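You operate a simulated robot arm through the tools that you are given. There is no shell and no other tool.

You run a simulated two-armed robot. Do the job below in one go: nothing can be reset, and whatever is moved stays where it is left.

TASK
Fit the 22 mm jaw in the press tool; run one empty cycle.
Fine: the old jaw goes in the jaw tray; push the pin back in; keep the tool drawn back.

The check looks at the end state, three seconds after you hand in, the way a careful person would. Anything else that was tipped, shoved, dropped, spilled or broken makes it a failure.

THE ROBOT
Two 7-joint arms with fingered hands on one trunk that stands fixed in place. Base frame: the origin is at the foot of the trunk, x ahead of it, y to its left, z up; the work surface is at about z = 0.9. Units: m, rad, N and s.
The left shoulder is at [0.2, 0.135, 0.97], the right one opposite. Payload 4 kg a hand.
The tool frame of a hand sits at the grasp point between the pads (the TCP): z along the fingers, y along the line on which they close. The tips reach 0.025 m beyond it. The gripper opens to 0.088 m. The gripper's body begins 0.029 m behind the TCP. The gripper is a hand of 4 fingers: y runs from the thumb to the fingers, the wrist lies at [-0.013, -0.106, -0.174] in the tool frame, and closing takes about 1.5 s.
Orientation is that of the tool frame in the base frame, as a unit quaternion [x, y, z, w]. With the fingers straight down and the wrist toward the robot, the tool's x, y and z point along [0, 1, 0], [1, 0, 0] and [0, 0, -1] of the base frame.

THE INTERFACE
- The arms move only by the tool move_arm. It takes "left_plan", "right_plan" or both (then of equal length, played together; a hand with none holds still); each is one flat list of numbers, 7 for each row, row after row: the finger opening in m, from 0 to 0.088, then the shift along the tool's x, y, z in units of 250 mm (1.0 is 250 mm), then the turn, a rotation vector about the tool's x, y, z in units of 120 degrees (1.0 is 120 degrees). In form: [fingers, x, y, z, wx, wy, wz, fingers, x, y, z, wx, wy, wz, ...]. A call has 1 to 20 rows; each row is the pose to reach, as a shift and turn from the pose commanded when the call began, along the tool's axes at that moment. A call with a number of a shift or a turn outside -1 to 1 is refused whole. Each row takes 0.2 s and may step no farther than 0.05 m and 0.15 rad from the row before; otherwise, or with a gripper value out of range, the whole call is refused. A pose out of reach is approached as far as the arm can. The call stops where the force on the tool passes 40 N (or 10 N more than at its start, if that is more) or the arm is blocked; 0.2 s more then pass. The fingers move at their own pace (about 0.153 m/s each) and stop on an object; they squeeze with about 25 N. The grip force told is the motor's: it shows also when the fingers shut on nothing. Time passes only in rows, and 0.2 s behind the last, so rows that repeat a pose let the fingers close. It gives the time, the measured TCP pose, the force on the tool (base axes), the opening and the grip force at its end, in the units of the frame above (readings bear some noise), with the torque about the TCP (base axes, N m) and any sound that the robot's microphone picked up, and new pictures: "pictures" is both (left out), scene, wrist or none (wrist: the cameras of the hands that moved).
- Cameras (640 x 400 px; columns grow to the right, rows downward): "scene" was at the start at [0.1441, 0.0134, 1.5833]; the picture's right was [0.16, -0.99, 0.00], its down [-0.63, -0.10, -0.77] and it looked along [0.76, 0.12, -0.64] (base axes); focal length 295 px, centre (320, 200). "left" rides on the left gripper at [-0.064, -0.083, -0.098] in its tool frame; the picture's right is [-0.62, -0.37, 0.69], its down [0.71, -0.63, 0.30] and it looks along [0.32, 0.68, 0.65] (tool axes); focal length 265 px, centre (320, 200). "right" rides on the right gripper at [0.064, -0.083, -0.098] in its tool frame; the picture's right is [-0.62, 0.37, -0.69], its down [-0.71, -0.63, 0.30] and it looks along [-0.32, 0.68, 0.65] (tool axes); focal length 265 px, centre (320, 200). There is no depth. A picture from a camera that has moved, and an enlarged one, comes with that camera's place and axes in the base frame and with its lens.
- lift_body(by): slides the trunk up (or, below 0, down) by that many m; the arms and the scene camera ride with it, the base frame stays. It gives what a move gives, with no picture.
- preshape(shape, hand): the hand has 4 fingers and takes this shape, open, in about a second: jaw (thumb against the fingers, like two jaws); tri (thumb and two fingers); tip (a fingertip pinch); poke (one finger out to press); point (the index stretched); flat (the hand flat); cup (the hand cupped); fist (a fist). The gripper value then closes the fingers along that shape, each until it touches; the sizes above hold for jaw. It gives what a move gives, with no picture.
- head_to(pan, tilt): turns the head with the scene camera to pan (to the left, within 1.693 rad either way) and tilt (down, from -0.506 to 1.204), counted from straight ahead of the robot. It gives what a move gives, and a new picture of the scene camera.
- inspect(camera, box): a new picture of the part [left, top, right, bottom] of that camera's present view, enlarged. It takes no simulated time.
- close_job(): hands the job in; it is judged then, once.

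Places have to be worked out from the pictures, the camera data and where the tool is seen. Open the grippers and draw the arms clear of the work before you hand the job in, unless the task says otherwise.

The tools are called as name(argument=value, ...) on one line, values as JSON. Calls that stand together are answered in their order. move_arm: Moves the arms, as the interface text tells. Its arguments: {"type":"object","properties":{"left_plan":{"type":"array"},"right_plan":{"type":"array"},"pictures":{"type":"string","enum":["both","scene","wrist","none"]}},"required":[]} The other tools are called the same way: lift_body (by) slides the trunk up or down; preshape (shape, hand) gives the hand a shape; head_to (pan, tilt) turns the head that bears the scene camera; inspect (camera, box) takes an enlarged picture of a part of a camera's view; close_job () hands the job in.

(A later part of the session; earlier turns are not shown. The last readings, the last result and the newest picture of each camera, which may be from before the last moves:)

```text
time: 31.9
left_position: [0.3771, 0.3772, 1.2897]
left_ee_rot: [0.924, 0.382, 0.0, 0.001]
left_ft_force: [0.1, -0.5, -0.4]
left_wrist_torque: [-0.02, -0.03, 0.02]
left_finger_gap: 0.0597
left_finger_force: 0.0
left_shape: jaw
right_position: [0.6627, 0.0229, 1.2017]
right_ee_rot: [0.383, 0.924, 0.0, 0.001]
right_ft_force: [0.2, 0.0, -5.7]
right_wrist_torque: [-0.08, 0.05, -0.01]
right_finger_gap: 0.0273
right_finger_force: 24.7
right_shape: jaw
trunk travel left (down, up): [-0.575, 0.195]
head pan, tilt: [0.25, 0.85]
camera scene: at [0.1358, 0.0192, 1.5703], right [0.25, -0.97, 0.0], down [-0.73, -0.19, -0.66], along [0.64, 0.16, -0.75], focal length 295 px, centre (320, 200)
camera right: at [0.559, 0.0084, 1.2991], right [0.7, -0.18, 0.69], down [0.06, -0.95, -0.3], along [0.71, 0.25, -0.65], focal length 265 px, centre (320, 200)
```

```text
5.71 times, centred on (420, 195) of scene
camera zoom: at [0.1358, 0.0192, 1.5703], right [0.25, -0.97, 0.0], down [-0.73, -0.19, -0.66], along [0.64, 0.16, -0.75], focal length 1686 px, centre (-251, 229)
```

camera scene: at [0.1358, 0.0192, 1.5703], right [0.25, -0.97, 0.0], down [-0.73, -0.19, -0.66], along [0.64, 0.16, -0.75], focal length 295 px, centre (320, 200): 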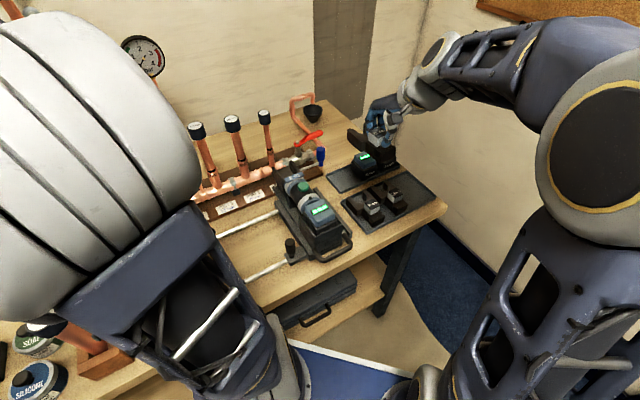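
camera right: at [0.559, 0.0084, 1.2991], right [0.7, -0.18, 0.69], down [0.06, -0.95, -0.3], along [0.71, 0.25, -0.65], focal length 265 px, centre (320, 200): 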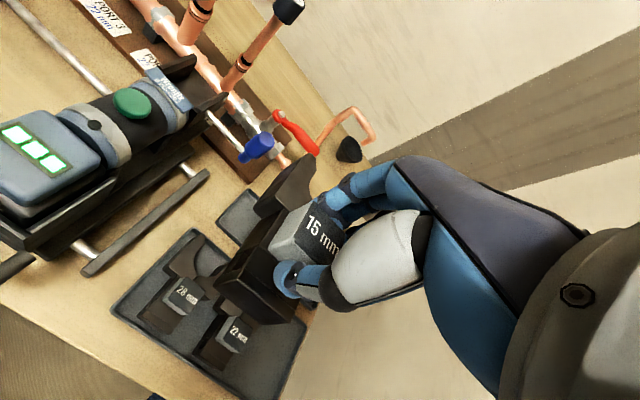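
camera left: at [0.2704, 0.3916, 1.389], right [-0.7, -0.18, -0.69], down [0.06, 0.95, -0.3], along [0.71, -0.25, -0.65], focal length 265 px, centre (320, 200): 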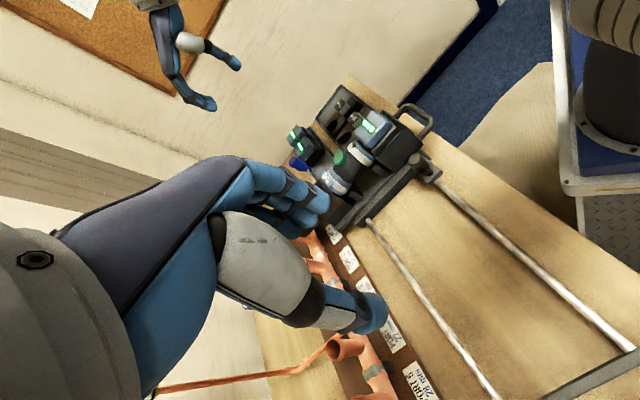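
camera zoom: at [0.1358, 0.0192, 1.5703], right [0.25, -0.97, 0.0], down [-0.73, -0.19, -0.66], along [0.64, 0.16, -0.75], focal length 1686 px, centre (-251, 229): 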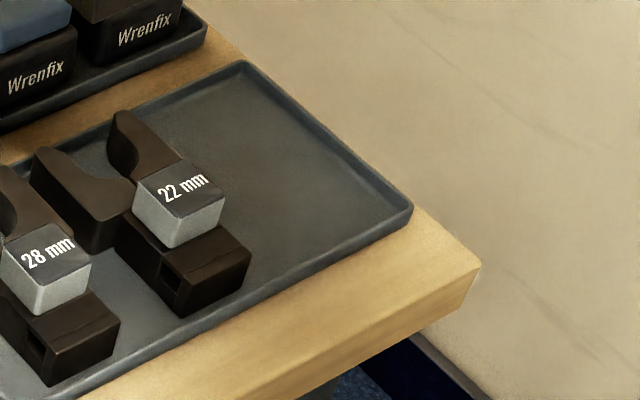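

Triangulation gives the 22 mm block top at (0.730, -0.048, 0.964), and the tray's free third place at R≈0.629, F≈0.4835, i.e. (0.787, -0.103). I carry the 15 mm jaw over that place and descend to TCP z≈1.03.

move_arm(right_plan=[0.0, -0.14, 0, 0, 0, 0, 0, 0.0, -0.3, 0, 0, 0, 0, 0, 0.0, -0.46, -0.004, 0, 0, 0, 0, 0.0, -0.62, -0.008, 0, 0, 0, 0, 0.0, -0.709, -0.008, 0.06, 0, 0, 0, 0.0, -0.709, -0.008, 0.22, 0, 0, 0, 0.0, -0.709, -0.008, 0.38, 0, 0, 0, 0.0, -0.709, -0.008, 0.54, 0, 0, 0, 0.0, -0.709, -0.008, 0.64, 0, 0, 0, 0.0, -0.709, -0.008, 0.684, 0, 0, 0, 0.0, -0.709, -0.008, 0.684, 0, 0, 0], pictures="both")

inspect(camera="right", box=[80, 200, 330, 400])

inspect(camera="scene", box=[340, 110, 460, 230])

```text
time: 34.3
left_position: [0.3764, 0.3782, 1.2902]
left_ee_rot: [0.924, 0.383, 0.0, 0.0]
left_ft_force: [-0.4, 0.2, 0.6]
left_wrist_torque: [0.02, 0.01, -0.02]
left_finger_gap: 0.0598
left_finger_force: 0.1
left_shape: jaw
right_position: [0.7855, -0.1042, 1.0292]
right_ee_rot: [0.382, 0.924, 0.0, 0.0]
right_ft_force: [-0.5, -0.3, -6.2]
right_wrist_torque: [-0.07, 0.01, 0.04]
right_finger_gap: 0.0273
right_finger_force: 25.2
right_shape: jaw
trunk travel left (down, up): [-0.575, 0.195]
head pan, tilt: [0.25, 0.85]
camera scene: at [0.1359, 0.0192, 1.5703], right [0.25, -0.97, 0.0], down [-0.73, -0.19, -0.66], along [0.64, 0.16, -0.75], focal length 295 px, centre (320, 200)
camera right: at [0.6817, -0.1184, 1.1276], right [0.7, -0.18, 0.69], down [0.06, -0.95, -0.3], along [0.71, 0.25, -0.65], focal length 265 px, centre (320, 200)
```

scene: 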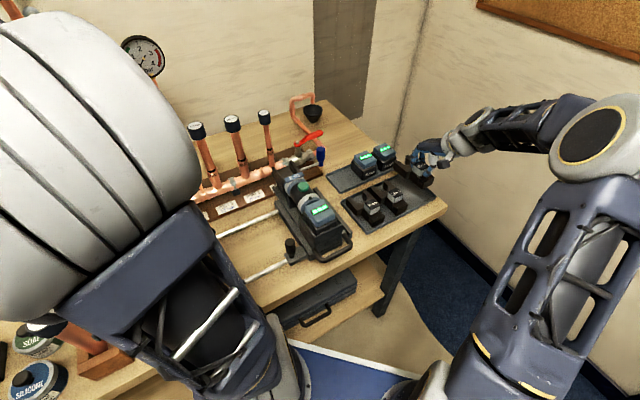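
right: 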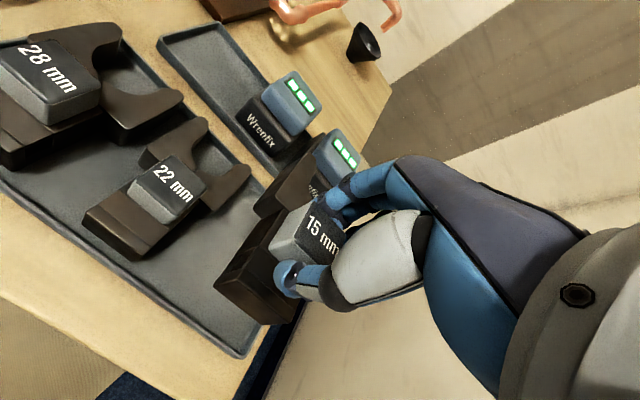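

```text
2.00 times, centred on (205, 300) of right
camera zoom: at [0.6817, -0.1184, 1.1276], right [0.7, -0.18, 0.69], down [0.06, -0.95, -0.3], along [0.71, 0.25, -0.65], focal length 531 px, centre (550, 0)
```

zoom: 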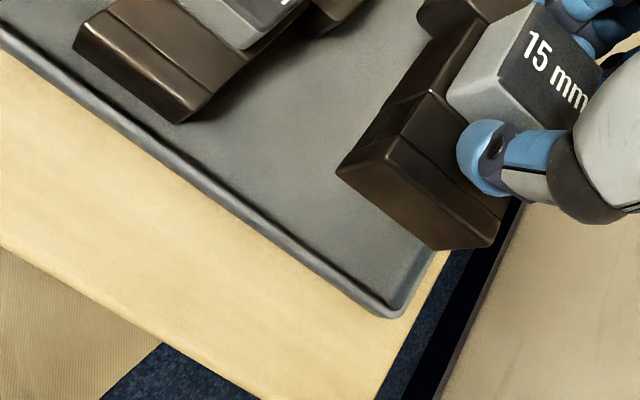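

```text
3.33 times, centred on (400, 170) of scene
camera zoom: at [0.1359, 0.0192, 1.5703], right [0.25, -0.97, 0.0], down [-0.73, -0.19, -0.66], along [0.64, 0.16, -0.75], focal length 983 px, centre (53, 300)
```

zoom: 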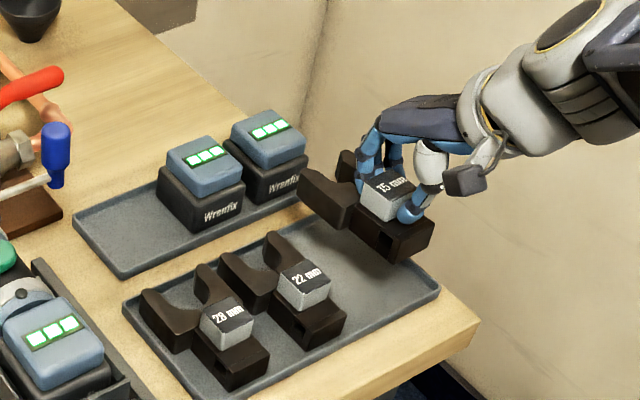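

The jaw hangs over the free place with clearance to the 22 mm jaw and the tray's edge. I lower it to just above the expected resting height.

move_arm(right_plan=[0.0, 0, 0, 0.08, 0, 0, 0, 0.0, 0, 0, 0.15, 0, 0, 0, 0.0, 0, 0, 0.2, 0, 0, 0, 0.0, 0, 0, 0.224, 0, 0, 0, 0.0, 0, 0, 0.224, 0, 0, 0], pictures="none")

inspect(camera="scene", box=[370, 130, 450, 220])

inspect(camera="right", box=[150, 180, 330, 380])

```text
time: 35.5
left_position: [0.377, 0.3772, 1.2897]
left_ee_rot: [0.924, 0.382, 0.0, 0.0]
left_ft_force: [-0.1, 0.0, 0.8]
left_wrist_torque: [-0.03, 0.0, 0.02]
left_finger_gap: 0.0597
left_finger_force: 0.1
left_shape: jaw
right_position: [0.7847, -0.1034, 0.9737]
right_ee_rot: [0.382, 0.924, 0.0, -0.001]
right_ft_force: [0.4, -0.3, -6.0]
right_wrist_torque: [-0.08, 0.07, 0.01]
right_finger_gap: 0.0273
right_finger_force: 25.4
right_shape: jaw
trunk travel left (down, up): [-0.575, 0.195]
head pan, tilt: [0.25, 0.85]
```

```text
4.44 times, centred on (410, 175) of scene
camera zoom: at [0.1359, 0.0192, 1.5703], right [0.25, -0.97, 0.0], down [-0.73, -0.19, -0.66], along [0.64, 0.16, -0.75], focal length 1311 px, centre (-80, 311)
```

zoom: 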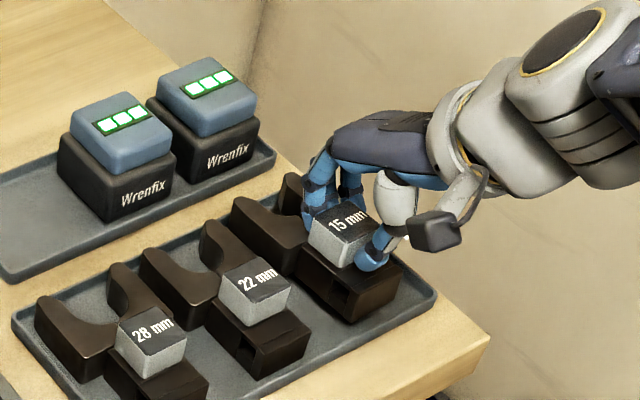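

```text
2.00 times, centred on (240, 280) of right
camera zoom: at [0.6819, -0.1179, 1.0721], right [0.7, -0.18, 0.69], down [0.06, -0.95, -0.3], along [0.71, 0.25, -0.65], focal length 531 px, centre (480, 40)
```

zoom: 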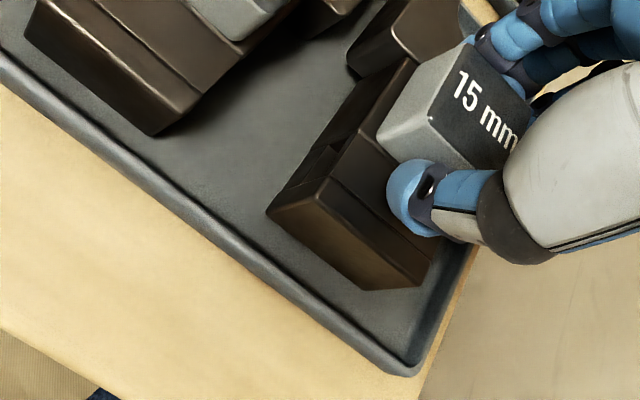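

It's lined up within the tray. I lower in 1.5 mm steps, checking the force.

move_arm(right_plan=[0.0, 0, 0, 0.006, 0, 0, 0, 0.0, 0, 0, 0.012, 0, 0, 0, 0.0, 0, 0, 0.018, 0, 0, 0, 0.0, 0, 0, 0.018, 0, 0, 0], pictures="none")

```text
time: 36.5
left_position: [0.3769, 0.3791, 1.29]
left_ee_rot: [0.924, 0.382, 0.0, 0.001]
left_ft_force: [0.3, 0.7, -0.4]
left_wrist_torque: [-0.02, 0.0, 0.03]
left_finger_gap: 0.0596
left_finger_force: 0.1
left_shape: jaw
right_position: [0.7855, -0.1034, 0.9689]
right_ee_rot: [0.383, 0.924, 0.0, 0.0]
right_ft_force: [0.4, 0.1, -6.5]
right_wrist_torque: [-0.08, 0.05, -0.04]
right_finger_gap: 0.0272
right_finger_force: 25.3
right_shape: jaw
trunk travel left (down, up): [-0.575, 0.195]
head pan, tilt: [0.25, 0.85]
```

Still carrying the full weight at z 0.969. I go down another 4 mm in small steps.

move_arm(right_plan=[0.0, 0, 0, 0.005, 0, 0, 0, 0.0, 0, 0, 0.01, 0, 0, 0, 0.0, 0, 0, 0.015, 0, 0, 0, 0.0, 0, 0, 0.015, 0, 0, 0], pictures="none")

```text
time: 37.5
left_position: [0.3778, 0.3787, 1.289]
left_ee_rot: [0.924, 0.382, 0.0, 0.0]
left_ft_force: [0.2, 0.2, 0.2]
left_wrist_torque: [0.02, -0.03, -0.02]
left_finger_gap: 0.0597
left_finger_force: 0.0
left_shape: jaw
right_position: [0.7864, -0.103, 0.966]
right_ee_rot: [0.382, 0.924, 0.0, 0.0]
right_ft_force: [0.3, 0.3, -6.7]
right_wrist_torque: [-0.07, 0.08, -0.01]
right_finger_gap: 0.0275
right_finger_force: 24.6
right_shape: jaw
trunk travel left (down, up): [-0.575, 0.195]
head pan, tilt: [0.25, 0.85]
```

move_arm(right_plan=[0.0, 0, 0, 0.005, 0, 0, 0, 0.0, 0, 0, 0.01, 0, 0, 0, 0.0, 0, 0, 0.015, 0, 0, 0, 0.0, 0, 0, 0.015, 0, 0, 0], pictures="none")

inspect(camera="right", box=[150, 180, 330, 380])

```text
time: 38.5
left_position: [0.3772, 0.3777, 1.2891]
left_ee_rot: [0.924, 0.382, -0.001, 0.0]
left_ft_force: [0.4, -1.2, -1.3]
left_wrist_torque: [-0.01, -0.01, -0.01]
left_finger_gap: 0.0595
left_finger_force: 0.0
left_shape: jaw
right_position: [0.7855, -0.1041, 0.961]
right_ee_rot: [0.382, 0.924, 0.0, 0.0]
right_ft_force: [0.7, -0.4, -5.3]
right_wrist_torque: [-0.03, 0.02, -0.01]
right_finger_gap: 0.0274
right_finger_force: 24.9
right_shape: jaw
trunk travel left (down, up): [-0.575, 0.195]
head pan, tilt: [0.25, 0.85]
```

```text
2.00 times, centred on (240, 280) of right
camera zoom: at [0.6817, -0.1181, 1.0603], right [0.7, -0.18, 0.69], down [0.06, -0.95, -0.3], along [0.71, 0.25, -0.65], focal length 531 px, centre (480, 40)
```

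zoom: 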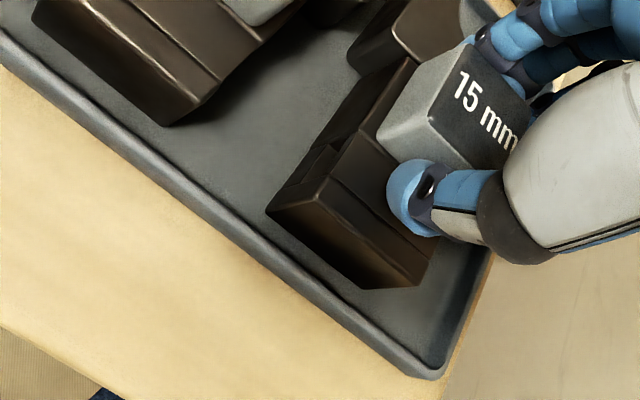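

The jaw is very near the tray floor (no shadow gap yet closed). I go on in 1 mm steps.

move_arm(right_plan=[0.0, 0, 0, 0.004, 0, 0, 0, 0.0, 0, 0, 0.008, 0, 0, 0, 0.0, 0, 0, 0.012, 0, 0, 0, 0.0, 0, 0, 0.012, 0, 0, 0], pictures="none")

inspect(camera="scene", box=[370, 140, 440, 210])

```text
time: 39.5
left_position: [0.3762, 0.3776, 1.2896]
left_ee_rot: [0.924, 0.383, 0.0, 0.0]
left_ft_force: [0.2, 0.1, -0.2]
left_wrist_torque: [-0.01, 0.0, -0.01]
left_finger_gap: 0.0597
left_finger_force: 0.1
left_shape: jaw
right_position: [0.7844, -0.1044, 0.9593]
right_ee_rot: [0.383, 0.924, 0.0, 0.001]
right_ft_force: [-1.4, -0.6, -3.1]
right_wrist_torque: [0.1, -0.08, 0.01]
right_finger_gap: 0.0272
right_finger_force: 24.7
right_shape: jaw
trunk travel left (down, up): [-0.575, 0.195]
head pan, tilt: [0.25, 0.85]
```

```text
5.71 times, centred on (405, 175) of scene
camera zoom: at [0.1357, 0.0192, 1.5703], right [0.25, -0.97, 0.0], down [-0.73, -0.19, -0.66], along [0.64, 0.16, -0.75], focal length 1686 px, centre (-166, 343)
```

zoom: 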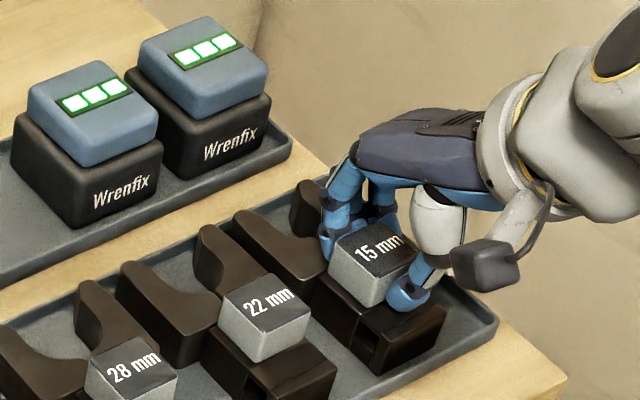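

Contact is beginning (force falls to -3 N, torque changes sign). I lower 1.5 mm more.

move_arm(right_plan=[0.0, 0, 0, 0.003, 0, 0, 0, 0.0, 0, 0, 0.006, 0, 0, 0, 0.0, 0, 0, 0.006, 0, 0, 0], pictures="none")

```text
time: 40.3
left_position: [0.3766, 0.3788, 1.2902]
left_ee_rot: [0.924, 0.383, 0.001, 0.0]
left_ft_force: [0.0, 1.2, 0.0]
left_wrist_torque: [0.02, 0.01, 0.0]
left_finger_gap: 0.0598
left_finger_force: 0.1
left_shape: jaw
right_position: [0.786, -0.1036, 0.9586]
right_ee_rot: [0.383, 0.924, 0.0, 0.0]
right_ft_force: [-2.3, -0.8, 5.9]
right_wrist_torque: [0.14, -0.08, -0.03]
right_finger_gap: 0.0274
right_finger_force: 24.8
right_shape: jaw
trunk travel left (down, up): [-0.575, 0.195]
head pan, tilt: [0.25, 0.85]
```

The tray now bears the jaw. I open the hand and rise straight up.

move_arm(right_plan=[0.02, 0, 0, -0.004, 0, 0, 0, 0.04, 0, 0, -0.004, 0, 0, 0, 0.056, 0, 0, -0.004, 0, 0, 0, 0.056, 0, 0, -0.004, 0, 0, 0, 0.056, 0, 0, -0.06, 0, 0, 0, 0.056, 0, 0, -0.18, 0, 0, 0, 0.056, 0, 0, -0.34, 0, 0, 0, 0.056, 0, 0, -0.5, 0, 0, 0, 0.056, 0, 0, -0.5, 0, 0, 0], pictures="both")

inspect(camera="right", box=[60, 120, 330, 360])

inspect(camera="scene", box=[340, 140, 450, 240])

```text
time: 42.3
left_position: [0.377, 0.3787, 1.2891]
left_ee_rot: [0.924, 0.382, 0.0, 0.0]
left_ft_force: [-0.2, -0.8, 0.4]
left_wrist_torque: [0.03, 0.01, 0.03]
left_finger_gap: 0.0596
left_finger_force: 0.1
left_shape: jaw
right_position: [0.7852, -0.1036, 1.0825]
right_ee_rot: [0.383, 0.924, 0.0, 0.0]
right_ft_force: [0.9, 0.6, -0.2]
right_wrist_torque: [0.0, 0.02, -0.02]
right_finger_gap: 0.0556
right_finger_force: 0.1
right_shape: jaw
trunk travel left (down, up): [-0.575, 0.195]
head pan, tilt: [0.25, 0.85]
camera scene: at [0.1358, 0.0192, 1.5703], right [0.25, -0.97, 0.0], down [-0.73, -0.19, -0.66], along [0.64, 0.16, -0.75], focal length 295 px, centre (320, 200)
camera right: at [0.6827, -0.1177, 1.1823], right [0.7, -0.18, 0.69], down [0.06, -0.95, -0.3], along [0.71, 0.25, -0.65], focal length 265 px, centre (320, 200)
```

scene: 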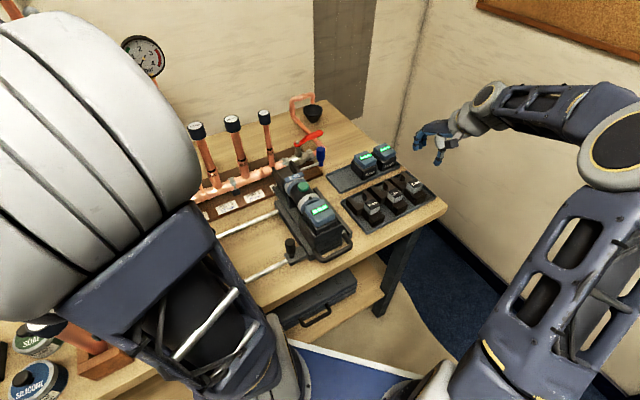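
right: 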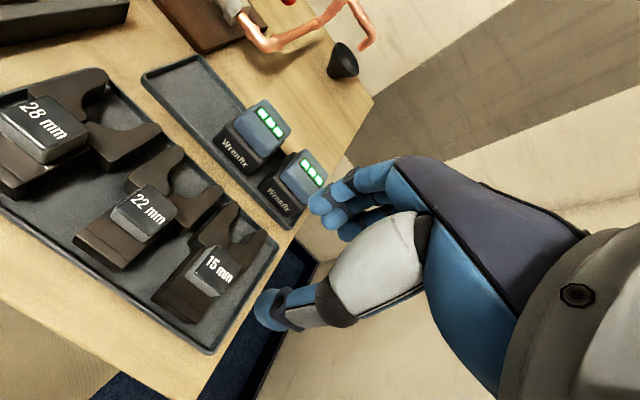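

```text
1.67 times, centred on (195, 240) of right
camera zoom: at [0.6827, -0.1177, 1.1823], right [0.7, -0.18, 0.69], down [0.06, -0.95, -0.3], along [0.71, 0.25, -0.65], focal length 442 px, centre (528, 133)
```

zoom: 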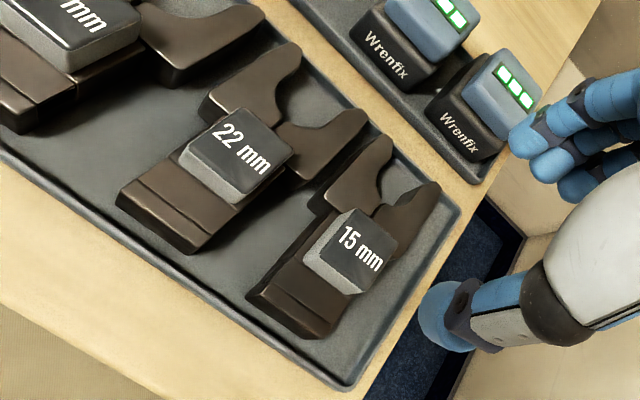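

```text
4.00 times, centred on (395, 190) of scene
camera zoom: at [0.1358, 0.0192, 1.5703], right [0.25, -0.97, 0.0], down [-0.73, -0.19, -0.66], along [0.64, 0.16, -0.75], focal length 1180 px, centre (20, 240)
```

zoom: 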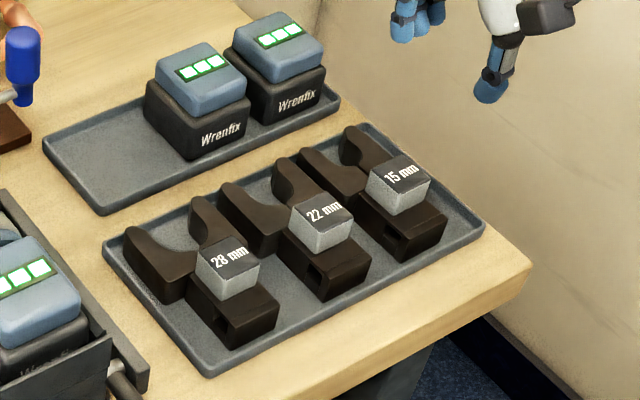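

The 15 mm jaw sits flat in the tray beside the others. I measure the 22 mm block relative to the 15 mm block with tighter enlargements.

inspect(camera="right", box=[100, 170, 190, 240])

inspect(camera="right", box=[180, 230, 270, 300])

inspect(camera="scene", box=[380, 170, 430, 210])

```text
5.71 times, centred on (145, 205) of right
camera zoom: at [0.6827, -0.1177, 1.1823], right [0.7, -0.18, 0.69], down [0.06, -0.95, -0.3], along [0.71, 0.25, -0.65], focal length 1517 px, centre (1320, 171)
```

zoom: 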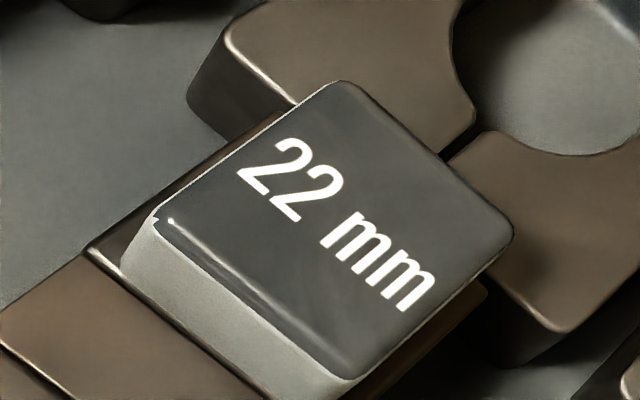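

```text
5.71 times, centred on (225, 265) of right
camera zoom: at [0.6827, -0.1177, 1.1823], right [0.7, -0.18, 0.69], down [0.06, -0.95, -0.3], along [0.71, 0.25, -0.65], focal length 1517 px, centre (863, -171)
```

zoom: 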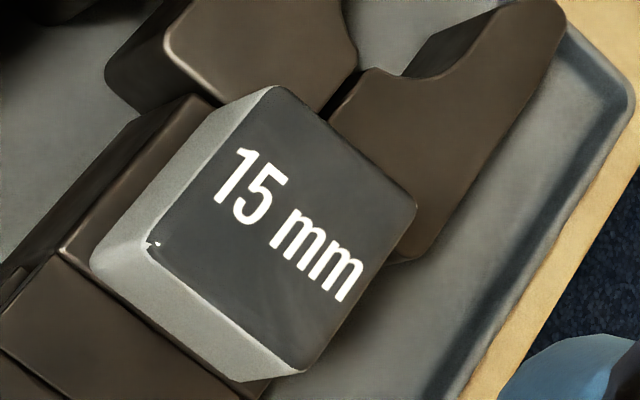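

```text
10.00 times, centred on (405, 190) of scene
camera zoom: at [0.1358, 0.0192, 1.5703], right [0.25, -0.97, 0.0], down [-0.73, -0.19, -0.66], along [0.64, 0.16, -0.75], focal length 2950 px, centre (-530, 300)
```

zoom: 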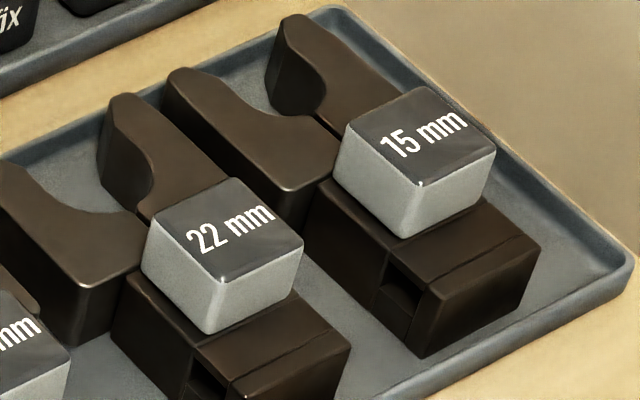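

The 22 mm block lies 71 mm left of the 15 mm one at the same depth, so I shift the hand by that amount, keeping the same hand-to-jaw relation, and descend to the same grasp height (z≈0.959) in stages.

move_arm(right_plan=[0.056, 0.142, 0.0, 0, 0, 0, 0, 0.056, 0.284, 0.003, 0, 0, 0, 0, 0.056, 0.284, 0.003, 0.0, 0, 0, 0, 0.056, 0.284, 0.003, 0.16, 0, 0, 0, 0.056, 0.284, 0.003, 0.28, 0, 0, 0, 0.056, 0.284, 0.003, 0.36, 0, 0, 0, 0.056, 0.284, 0.003, 0.36, 0, 0, 0], pictures="none")

inspect(camera="right", box=[160, 150, 400, 390])

inspect(camera="scene", box=[350, 130, 440, 220])

```text
time: 43.9
left_position: [0.3769, 0.379, 1.2906]
left_ee_rot: [0.924, 0.382, 0.0, 0.0]
left_ft_force: [-0.1, -0.2, 0.1]
left_wrist_torque: [0.03, 0.0, -0.03]
left_finger_gap: 0.0598
left_finger_force: 0.0
left_shape: jaw
right_position: [0.7356, -0.0523, 0.9923]
right_ee_rot: [0.382, 0.924, 0.0, 0.0]
right_ft_force: [0.1, 0.5, 0.6]
right_wrist_torque: [0.04, 0.02, -0.01]
right_finger_gap: 0.0557
right_finger_force: 0.2
right_shape: jaw
trunk travel left (down, up): [-0.575, 0.195]
head pan, tilt: [0.25, 0.85]
```

```text
1.67 times, centred on (280, 270) of right
camera zoom: at [0.6324, -0.0667, 1.0911], right [0.7, -0.18, 0.69], down [0.06, -0.95, -0.3], along [0.71, 0.25, -0.65], focal length 442 px, centre (387, 83)
```

zoom: 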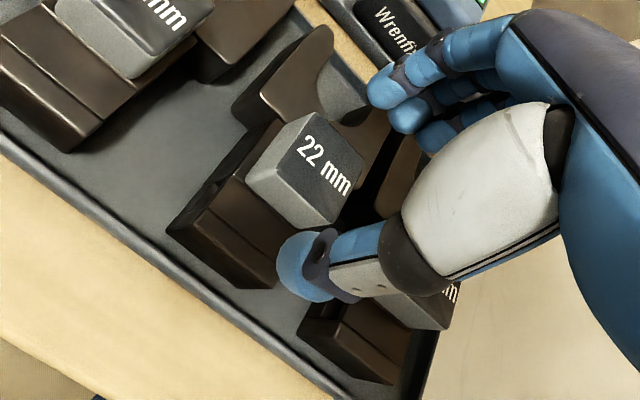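

```text
4.44 times, centred on (395, 175) of scene
camera zoom: at [0.1356, 0.0192, 1.5703], right [0.25, -0.97, 0.0], down [-0.73, -0.19, -0.66], along [0.64, 0.16, -0.75], focal length 1311 px, centre (-13, 311)
```

zoom: 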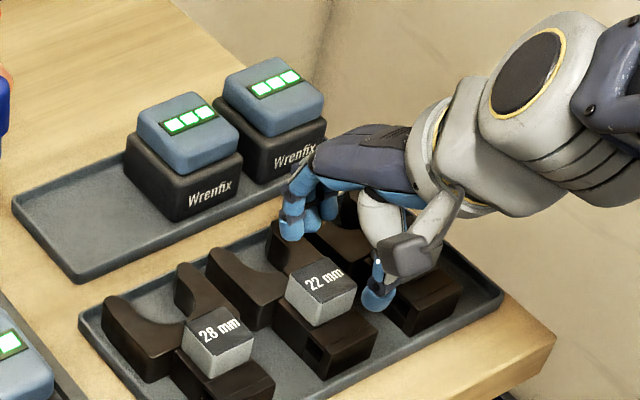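

Aligned over the 22 mm block. I descend the remaining 34 mm.

move_arm(right_plan=[0.056, 0, 0, 0.05, 0, 0, 0, 0.056, 0, 0, 0.1, 0, 0, 0, 0.056, 0, 0, 0.136, 0, 0, 0, 0.056, 0, 0, 0.136, 0, 0, 0], pictures="none")

inspect(camera="right", box=[160, 150, 400, 390])

inspect(camera="scene", box=[350, 130, 440, 220])

```text
time: 44.9
left_position: [0.3753, 0.3781, 1.2899]
left_ee_rot: [0.924, 0.383, 0.0, 0.0]
left_ft_force: [0.1, -0.8, -0.1]
left_wrist_torque: [0.03, -0.01, 0.03]
left_finger_gap: 0.06
left_finger_force: 0.1
left_shape: jaw
right_position: [0.7369, -0.0535, 0.9583]
right_ee_rot: [0.383, 0.924, 0.0, -0.001]
right_ft_force: [0.8, -0.4, -0.4]
right_wrist_torque: [-0.02, 0.0, 0.02]
right_finger_gap: 0.0557
right_finger_force: 0.1
right_shape: jaw
trunk travel left (down, up): [-0.575, 0.195]
head pan, tilt: [0.25, 0.85]
```

```text
1.67 times, centred on (280, 270) of right
camera zoom: at [0.6325, -0.0672, 1.057], right [0.7, -0.18, 0.69], down [0.06, -0.95, -0.3], along [0.71, 0.25, -0.65], focal length 442 px, centre (387, 83)
```

zoom: 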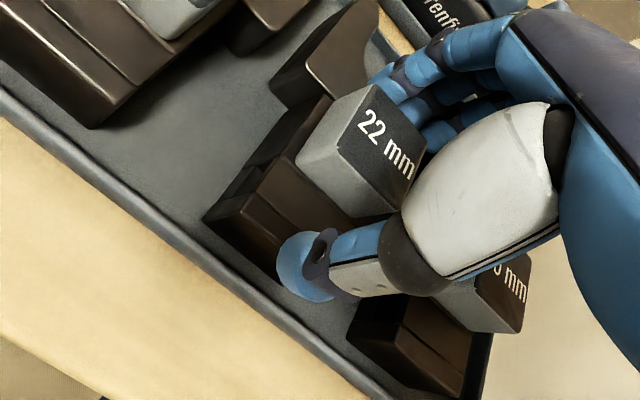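

```text
4.44 times, centred on (395, 175) of scene
camera zoom: at [0.1357, 0.0192, 1.5703], right [0.25, -0.97, 0.0], down [-0.73, -0.19, -0.66], along [0.64, 0.16, -0.75], focal length 1311 px, centre (-13, 311)
```

zoom: 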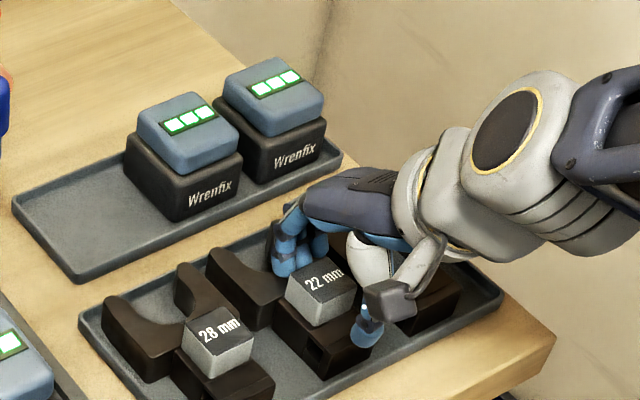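

The view matches the earlier grasp of the 15 mm block. I close on the 22 mm block.

move_arm(right_plan=[0.04, 0, 0, 0, 0, 0, 0, 0.03, 0, 0, 0, 0, 0, 0, 0.02, 0, 0, 0, 0, 0, 0, 0.01, 0, 0, 0, 0, 0, 0, 0.0, 0, 0, 0, 0, 0, 0, 0.0, 0, 0, 0, 0, 0, 0, 0.0, 0, 0, 0, 0, 0, 0], pictures="none")

inspect(camera="right", box=[160, 150, 400, 390])

inspect(camera="scene", box=[350, 130, 440, 220])

```text
time: 46.5
left_position: [0.3765, 0.378, 1.2908]
left_ee_rot: [0.924, 0.383, 0.0, 0.0]
left_ft_force: [0.3, 0.4, 0.5]
left_wrist_torque: [-0.01, 0.0, 0.0]
left_finger_gap: 0.0596
left_finger_force: 0.0
left_shape: jaw
right_position: [0.7364, -0.0526, 0.9585]
right_ee_rot: [0.383, 0.924, 0.0, 0.001]
right_ft_force: [-1.6, -0.9, 0.7]
right_wrist_torque: [0.01, 0.02, -0.04]
right_finger_gap: 0.0256
right_finger_force: 24.7
right_shape: jaw
trunk travel left (down, up): [-0.575, 0.195]
head pan, tilt: [0.25, 0.85]
```

```text
1.67 times, centred on (280, 270) of right
camera zoom: at [0.6324, -0.0673, 1.0572], right [0.7, -0.18, 0.69], down [0.06, -0.95, -0.3], along [0.71, 0.25, -0.65], focal length 442 px, centre (387, 83)
```

zoom: 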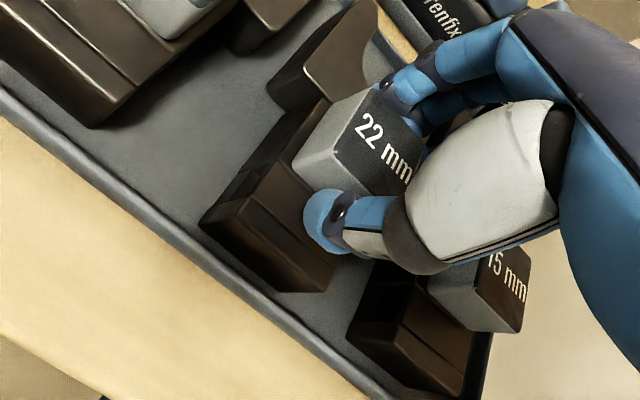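

```text
4.44 times, centred on (395, 175) of scene
camera zoom: at [0.1356, 0.0192, 1.5703], right [0.25, -0.97, 0.0], down [-0.73, -0.19, -0.66], along [0.64, 0.16, -0.75], focal length 1311 px, centre (-13, 311)
```

zoom: 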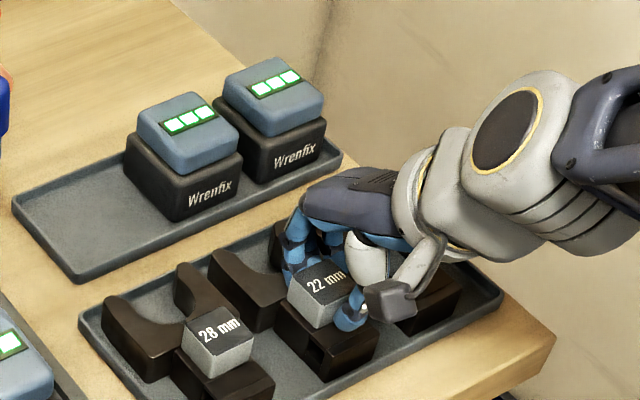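

Gripped at 25.6 mm. I lift the 22 mm jaw straight up, and take the same enlargement as I had of the 15 mm jaw in the hand for comparison.

move_arm(right_plan=[0.0, 0, 0, -0.03, 0, 0, 0, 0.0, 0, 0, -0.08, 0, 0, 0, 0.0, 0, 0, -0.18, 0, 0, 0, 0.0, 0, 0, -0.34, 0, 0, 0, 0.0, 0, 0, -0.5, 0, 0, 0, 0.0, 0, 0, -0.68, 0, 0, 0, 0.0, 0, 0, -0.86, 0, 0, 0, 0.0, 0, 0, -0.966, 0, 0, 0, 0.0, 0, 0, -0.966, 0, 0, 0], pictures="both")

inspect(camera="right", box=[80, 200, 330, 400])

inspect(camera="right", box=[160, 150, 400, 390])

inspect(camera="scene", box=[340, 110, 460, 230])

```text
time: 48.5
left_position: [0.3758, 0.3787, 1.289]
left_ee_rot: [0.924, 0.383, 0.001, 0.0]
left_ft_force: [0.6, 0.3, 0.4]
left_wrist_torque: [-0.05, -0.01, 0.03]
left_finger_gap: 0.0596
left_finger_force: 0.1
left_shape: jaw
right_position: [0.7358, -0.0535, 1.1996]
right_ee_rot: [0.383, 0.924, -0.001, 0.0]
right_ft_force: [-0.1, -1.1, -7.1]
right_wrist_torque: [-0.07, 0.02, 0.04]
right_finger_gap: 0.0253
right_finger_force: 25.1
right_shape: jaw
trunk travel left (down, up): [-0.575, 0.195]
head pan, tilt: [0.25, 0.85]
camera scene: at [0.1359, 0.0192, 1.5703], right [0.25, -0.97, 0.0], down [-0.73, -0.19, -0.66], along [0.64, 0.16, -0.75], focal length 295 px, centre (320, 200)
camera right: at [0.6329, -0.0676, 1.2991], right [0.7, -0.18, 0.69], down [0.06, -0.95, -0.3], along [0.71, 0.25, -0.65], focal length 265 px, centre (320, 200)
```

scene: 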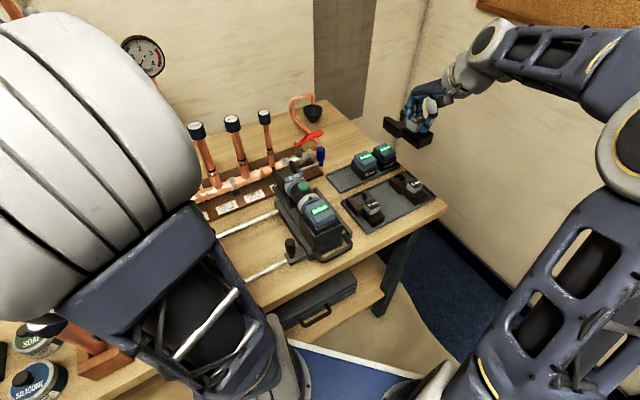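
right: 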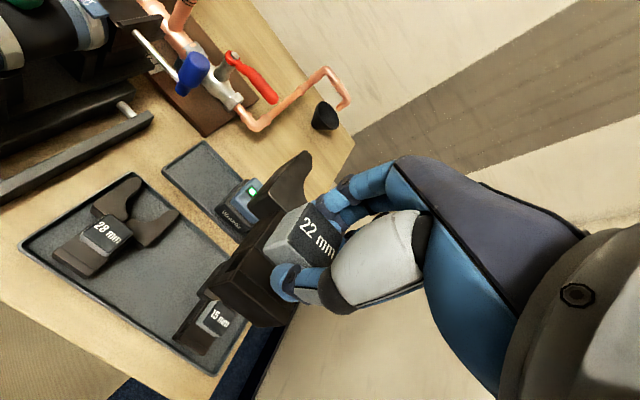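

```text
2.00 times, centred on (205, 300) of right
camera zoom: at [0.6329, -0.0676, 1.2991], right [0.7, -0.18, 0.69], down [0.06, -0.95, -0.3], along [0.71, 0.25, -0.65], focal length 531 px, centre (550, 0)
```

zoom: 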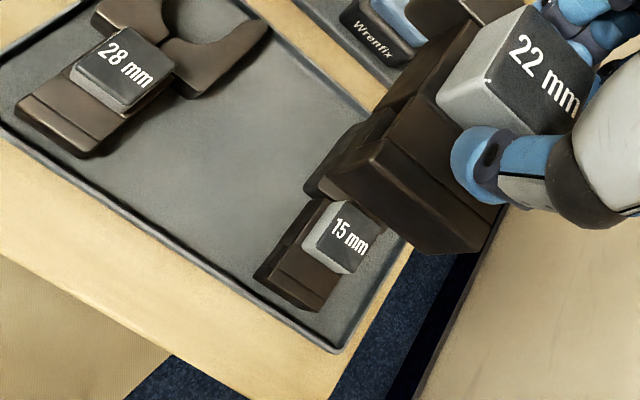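

```text
1.67 times, centred on (280, 270) of right
camera zoom: at [0.6329, -0.0676, 1.2991], right [0.7, -0.18, 0.69], down [0.06, -0.95, -0.3], along [0.71, 0.25, -0.65], focal length 442 px, centre (387, 83)
```

zoom: 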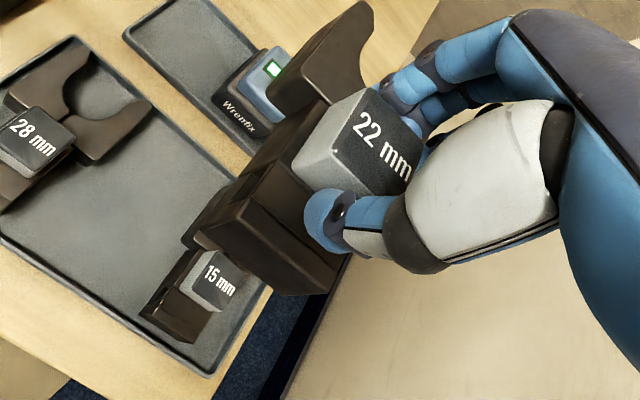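

```text
3.33 times, centred on (400, 170) of scene
camera zoom: at [0.1359, 0.0192, 1.5703], right [0.25, -0.97, 0.0], down [-0.73, -0.19, -0.66], along [0.64, 0.16, -0.75], focal length 983 px, centre (53, 300)
```

zoom: 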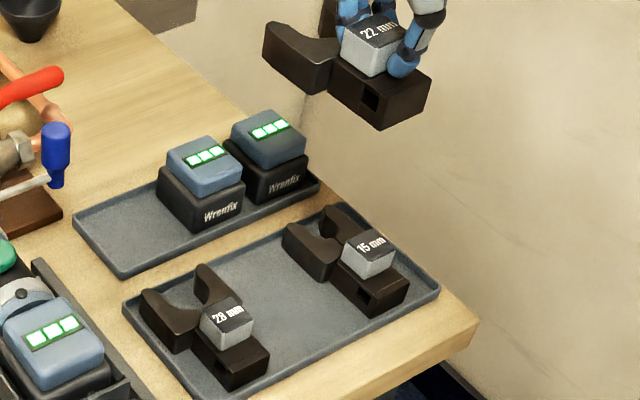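

The jaw is held level, gap 25.3 mm. I carry it back at height toward the tool, stopping a little right of and behind the seat for a look.

move_arm(right_plan=[0.0, 0.1, 0.06, 0, 0, 0, 0, 0.0, 0.26, 0.16, 0, 0, 0, 0, 0.0, 0.42, 0.26, 0, 0, 0, 0, 0.0, 0.58, 0.36, 0, 0, 0, 0, 0.0, 0.74, 0.46, 0, 0, 0, 0, 0.0, 0.86, 0.54, 0, 0, 0, 0, 0.0, 0.9, 0.562, 0, 0, 0, 0, 0.0, 0.9, 0.562, 0, 0, 0, 0], pictures="both")

inspect(camera="right", box=[80, 180, 330, 400])

inspect(camera="scene", box=[250, 90, 350, 200])

```text
time: 50.3
left_position: [0.3765, 0.3777, 1.289]
left_ee_rot: [0.924, 0.383, 0.0, -0.001]
left_ft_force: [0.0, -1.1, -0.6]
left_wrist_torque: [0.03, 0.01, 0.01]
left_finger_gap: 0.0597
left_finger_force: 0.1
left_shape: jaw
right_position: [0.6758, 0.2047, 1.1991]
right_ee_rot: [0.382, 0.924, -0.001, 0.0]
right_ft_force: [-0.2, 0.7, -7.2]
right_wrist_torque: [-0.03, 0.06, 0.03]
right_finger_gap: 0.0254
right_finger_force: 25.1
right_shape: jaw
trunk travel left (down, up): [-0.575, 0.195]
head pan, tilt: [0.25, 0.85]
camera scene: at [0.1358, 0.0193, 1.5703], right [0.25, -0.97, 0.0], down [-0.73, -0.19, -0.66], along [0.64, 0.16, -0.75], focal length 295 px, centre (320, 200)
camera right: at [0.5726, 0.1911, 1.2978], right [0.7, -0.18, 0.69], down [0.06, -0.95, -0.3], along [0.71, 0.25, -0.65], focal length 265 px, centre (320, 200)
```

scene: 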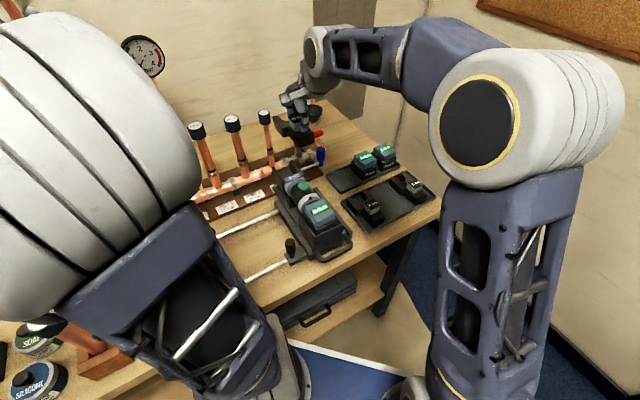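
right: 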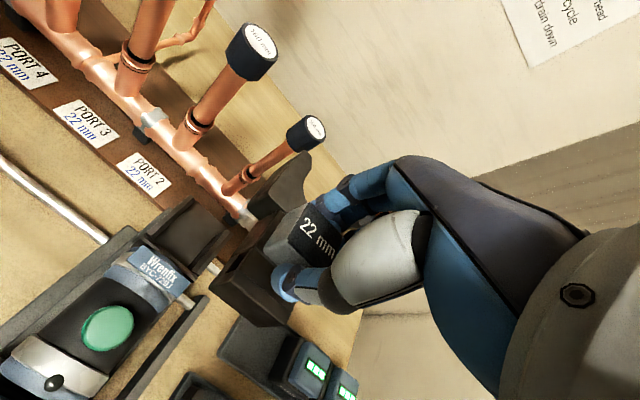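

```text
1.82 times, centred on (205, 290) of right
camera zoom: at [0.5726, 0.1911, 1.2978], right [0.7, -0.18, 0.69], down [0.06, -0.95, -0.3], along [0.71, 0.25, -0.65], focal length 483 px, centre (529, 36)
```

zoom: 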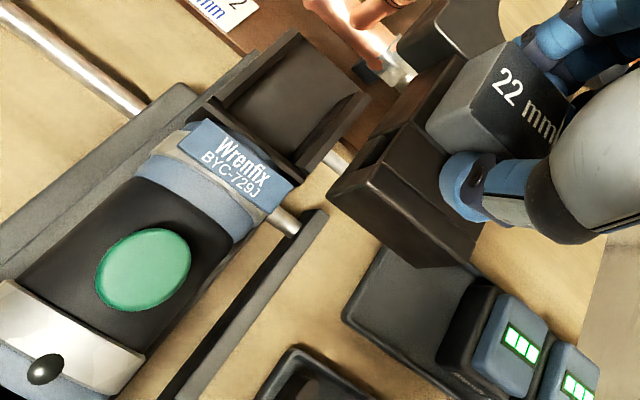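

```text
3.64 times, centred on (300, 145) of scene
camera zoom: at [0.1358, 0.0193, 1.5703], right [0.25, -0.97, 0.0], down [-0.73, -0.19, -0.66], along [0.64, 0.16, -0.75], focal length 1073 px, centre (393, 400)
```

zoom: 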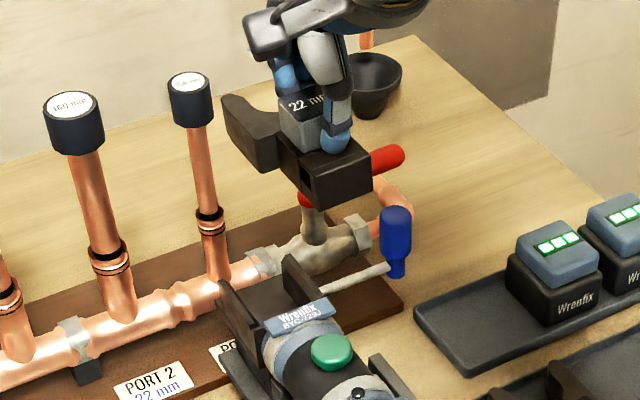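

The empty fork is now visible. I enlarge it from both cameras to locate the slot walls.

inspect(camera="right", box=[140, 180, 240, 270])

inspect(camera="scene", box=[265, 150, 325, 200])

inspect(camera="right", box=[200, 140, 330, 330])

```text
4.44 times, centred on (190, 225) of right
camera zoom: at [0.5726, 0.1911, 1.2978], right [0.7, -0.18, 0.69], down [0.06, -0.95, -0.3], along [0.71, 0.25, -0.65], focal length 1180 px, centre (898, 89)
```

zoom: 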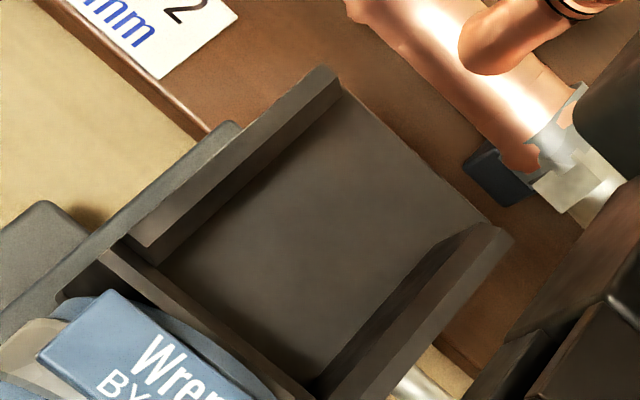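

```text
8.00 times, centred on (295, 175) of scene
camera zoom: at [0.1358, 0.0193, 1.5703], right [0.25, -0.97, 0.0], down [-0.73, -0.19, -0.66], along [0.64, 0.16, -0.75], focal length 2360 px, centre (520, 400)
```

zoom: 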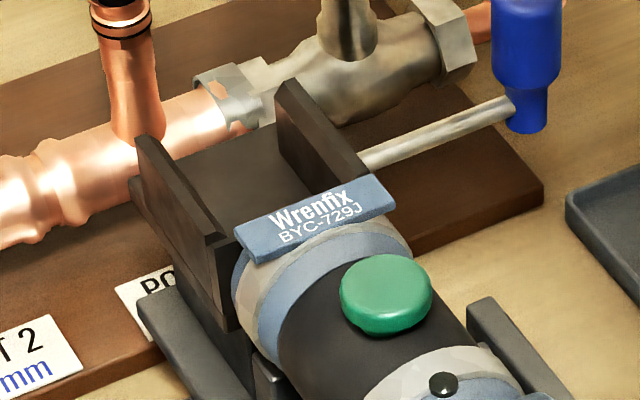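

```text
2.11 times, centred on (265, 235) of right
camera zoom: at [0.5726, 0.1911, 1.2978], right [0.7, -0.18, 0.69], down [0.06, -0.95, -0.3], along [0.71, 0.25, -0.65], focal length 559 px, centre (436, 126)
```

zoom: 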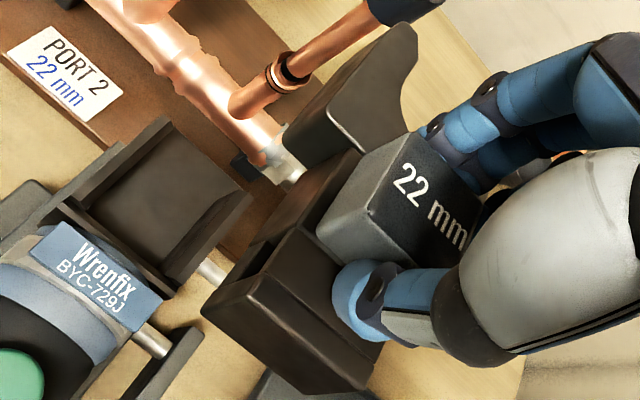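

The slot between the cheeks is 44 mm wide centred at R≈0.299, cheek tops at z≈1.047, fronts at F≈0.668. I bring the jaw over it at z≈1.135 using the same hand position from which the 15 mm jaw was lifted.

move_arm(right_plan=[0.0, 0.08, 0, 0.05, 0, 0, 0, 0.0, 0.125, 0, 0.15, 0, 0, 0, 0.0, 0.125, 0, 0.261, 0, 0, 0, 0.0, 0.125, 0.08, 0.261, 0, 0, 0, 0.0, 0.125, 0.156, 0.261, 0, 0, 0, 0.0, 0.125, 0.156, 0.261, 0, 0, 0], pictures="both")

inspect(camera="right", box=[140, 140, 340, 340])

inspect(camera="scene", box=[255, 120, 325, 200])

```text
time: 51.7
left_position: [0.3764, 0.3786, 1.2897]
left_ee_rot: [0.924, 0.383, 0.0, 0.0]
left_ft_force: [-0.2, -0.1, -0.3]
left_wrist_torque: [0.01, 0.01, 0.01]
left_finger_gap: 0.0599
left_finger_force: 0.0
left_shape: jaw
right_position: [0.6822, 0.255, 1.1333]
right_ee_rot: [0.383, 0.924, 0.001, 0.0]
right_ft_force: [-0.9, -0.1, -5.6]
right_wrist_torque: [-0.04, 0.05, -0.01]
right_finger_gap: 0.0256
right_finger_force: 25.2
right_shape: jaw
trunk travel left (down, up): [-0.575, 0.195]
head pan, tilt: [0.25, 0.85]
camera scene: at [0.1358, 0.0193, 1.5703], right [0.25, -0.97, 0.0], down [-0.73, -0.19, -0.66], along [0.64, 0.16, -0.75], focal length 295 px, centre (320, 200)
camera right: at [0.5784, 0.2412, 1.2326], right [0.7, -0.18, 0.69], down [0.06, -0.95, -0.3], along [0.71, 0.25, -0.65], focal length 265 px, centre (320, 200)
```

scene: 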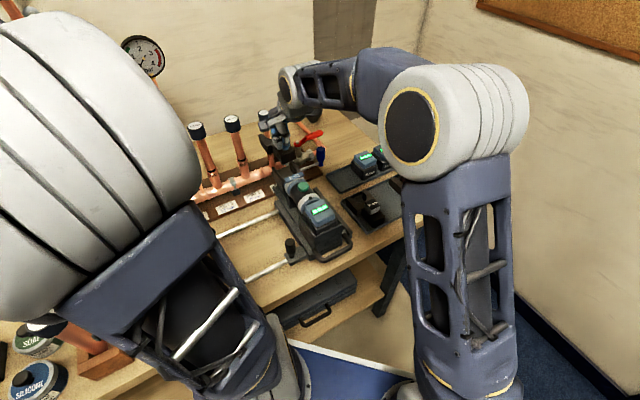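
right: 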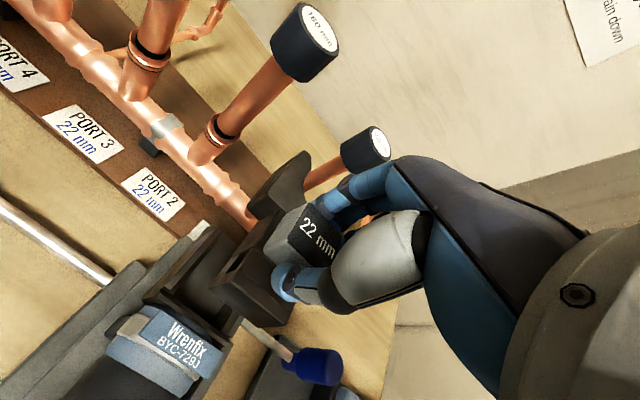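

```text
2.00 times, centred on (240, 240) of right
camera zoom: at [0.5784, 0.2412, 1.2326], right [0.7, -0.18, 0.69], down [0.06, -0.95, -0.3], along [0.71, 0.25, -0.65], focal length 531 px, centre (480, 120)
```

zoom: 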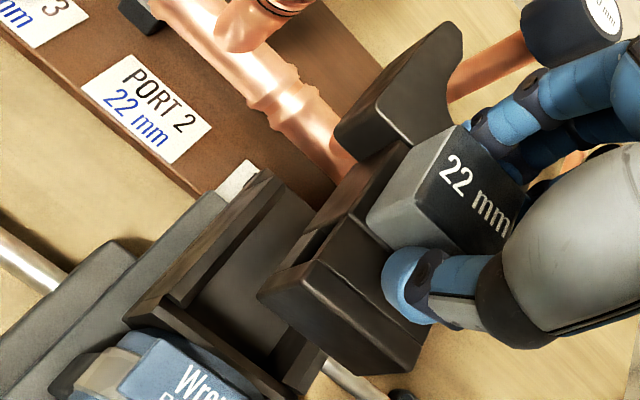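

```text
5.00 times, centred on (290, 160) of scene
camera zoom: at [0.1358, 0.0193, 1.5703], right [0.25, -0.97, 0.0], down [-0.73, -0.19, -0.66], along [0.64, 0.16, -0.75], focal length 1475 px, centre (470, 400)
```

zoom: 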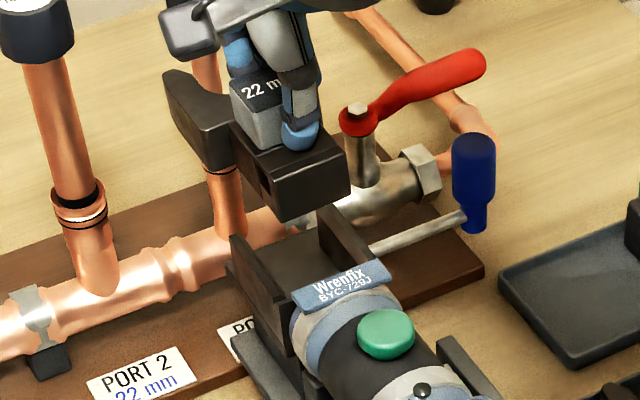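

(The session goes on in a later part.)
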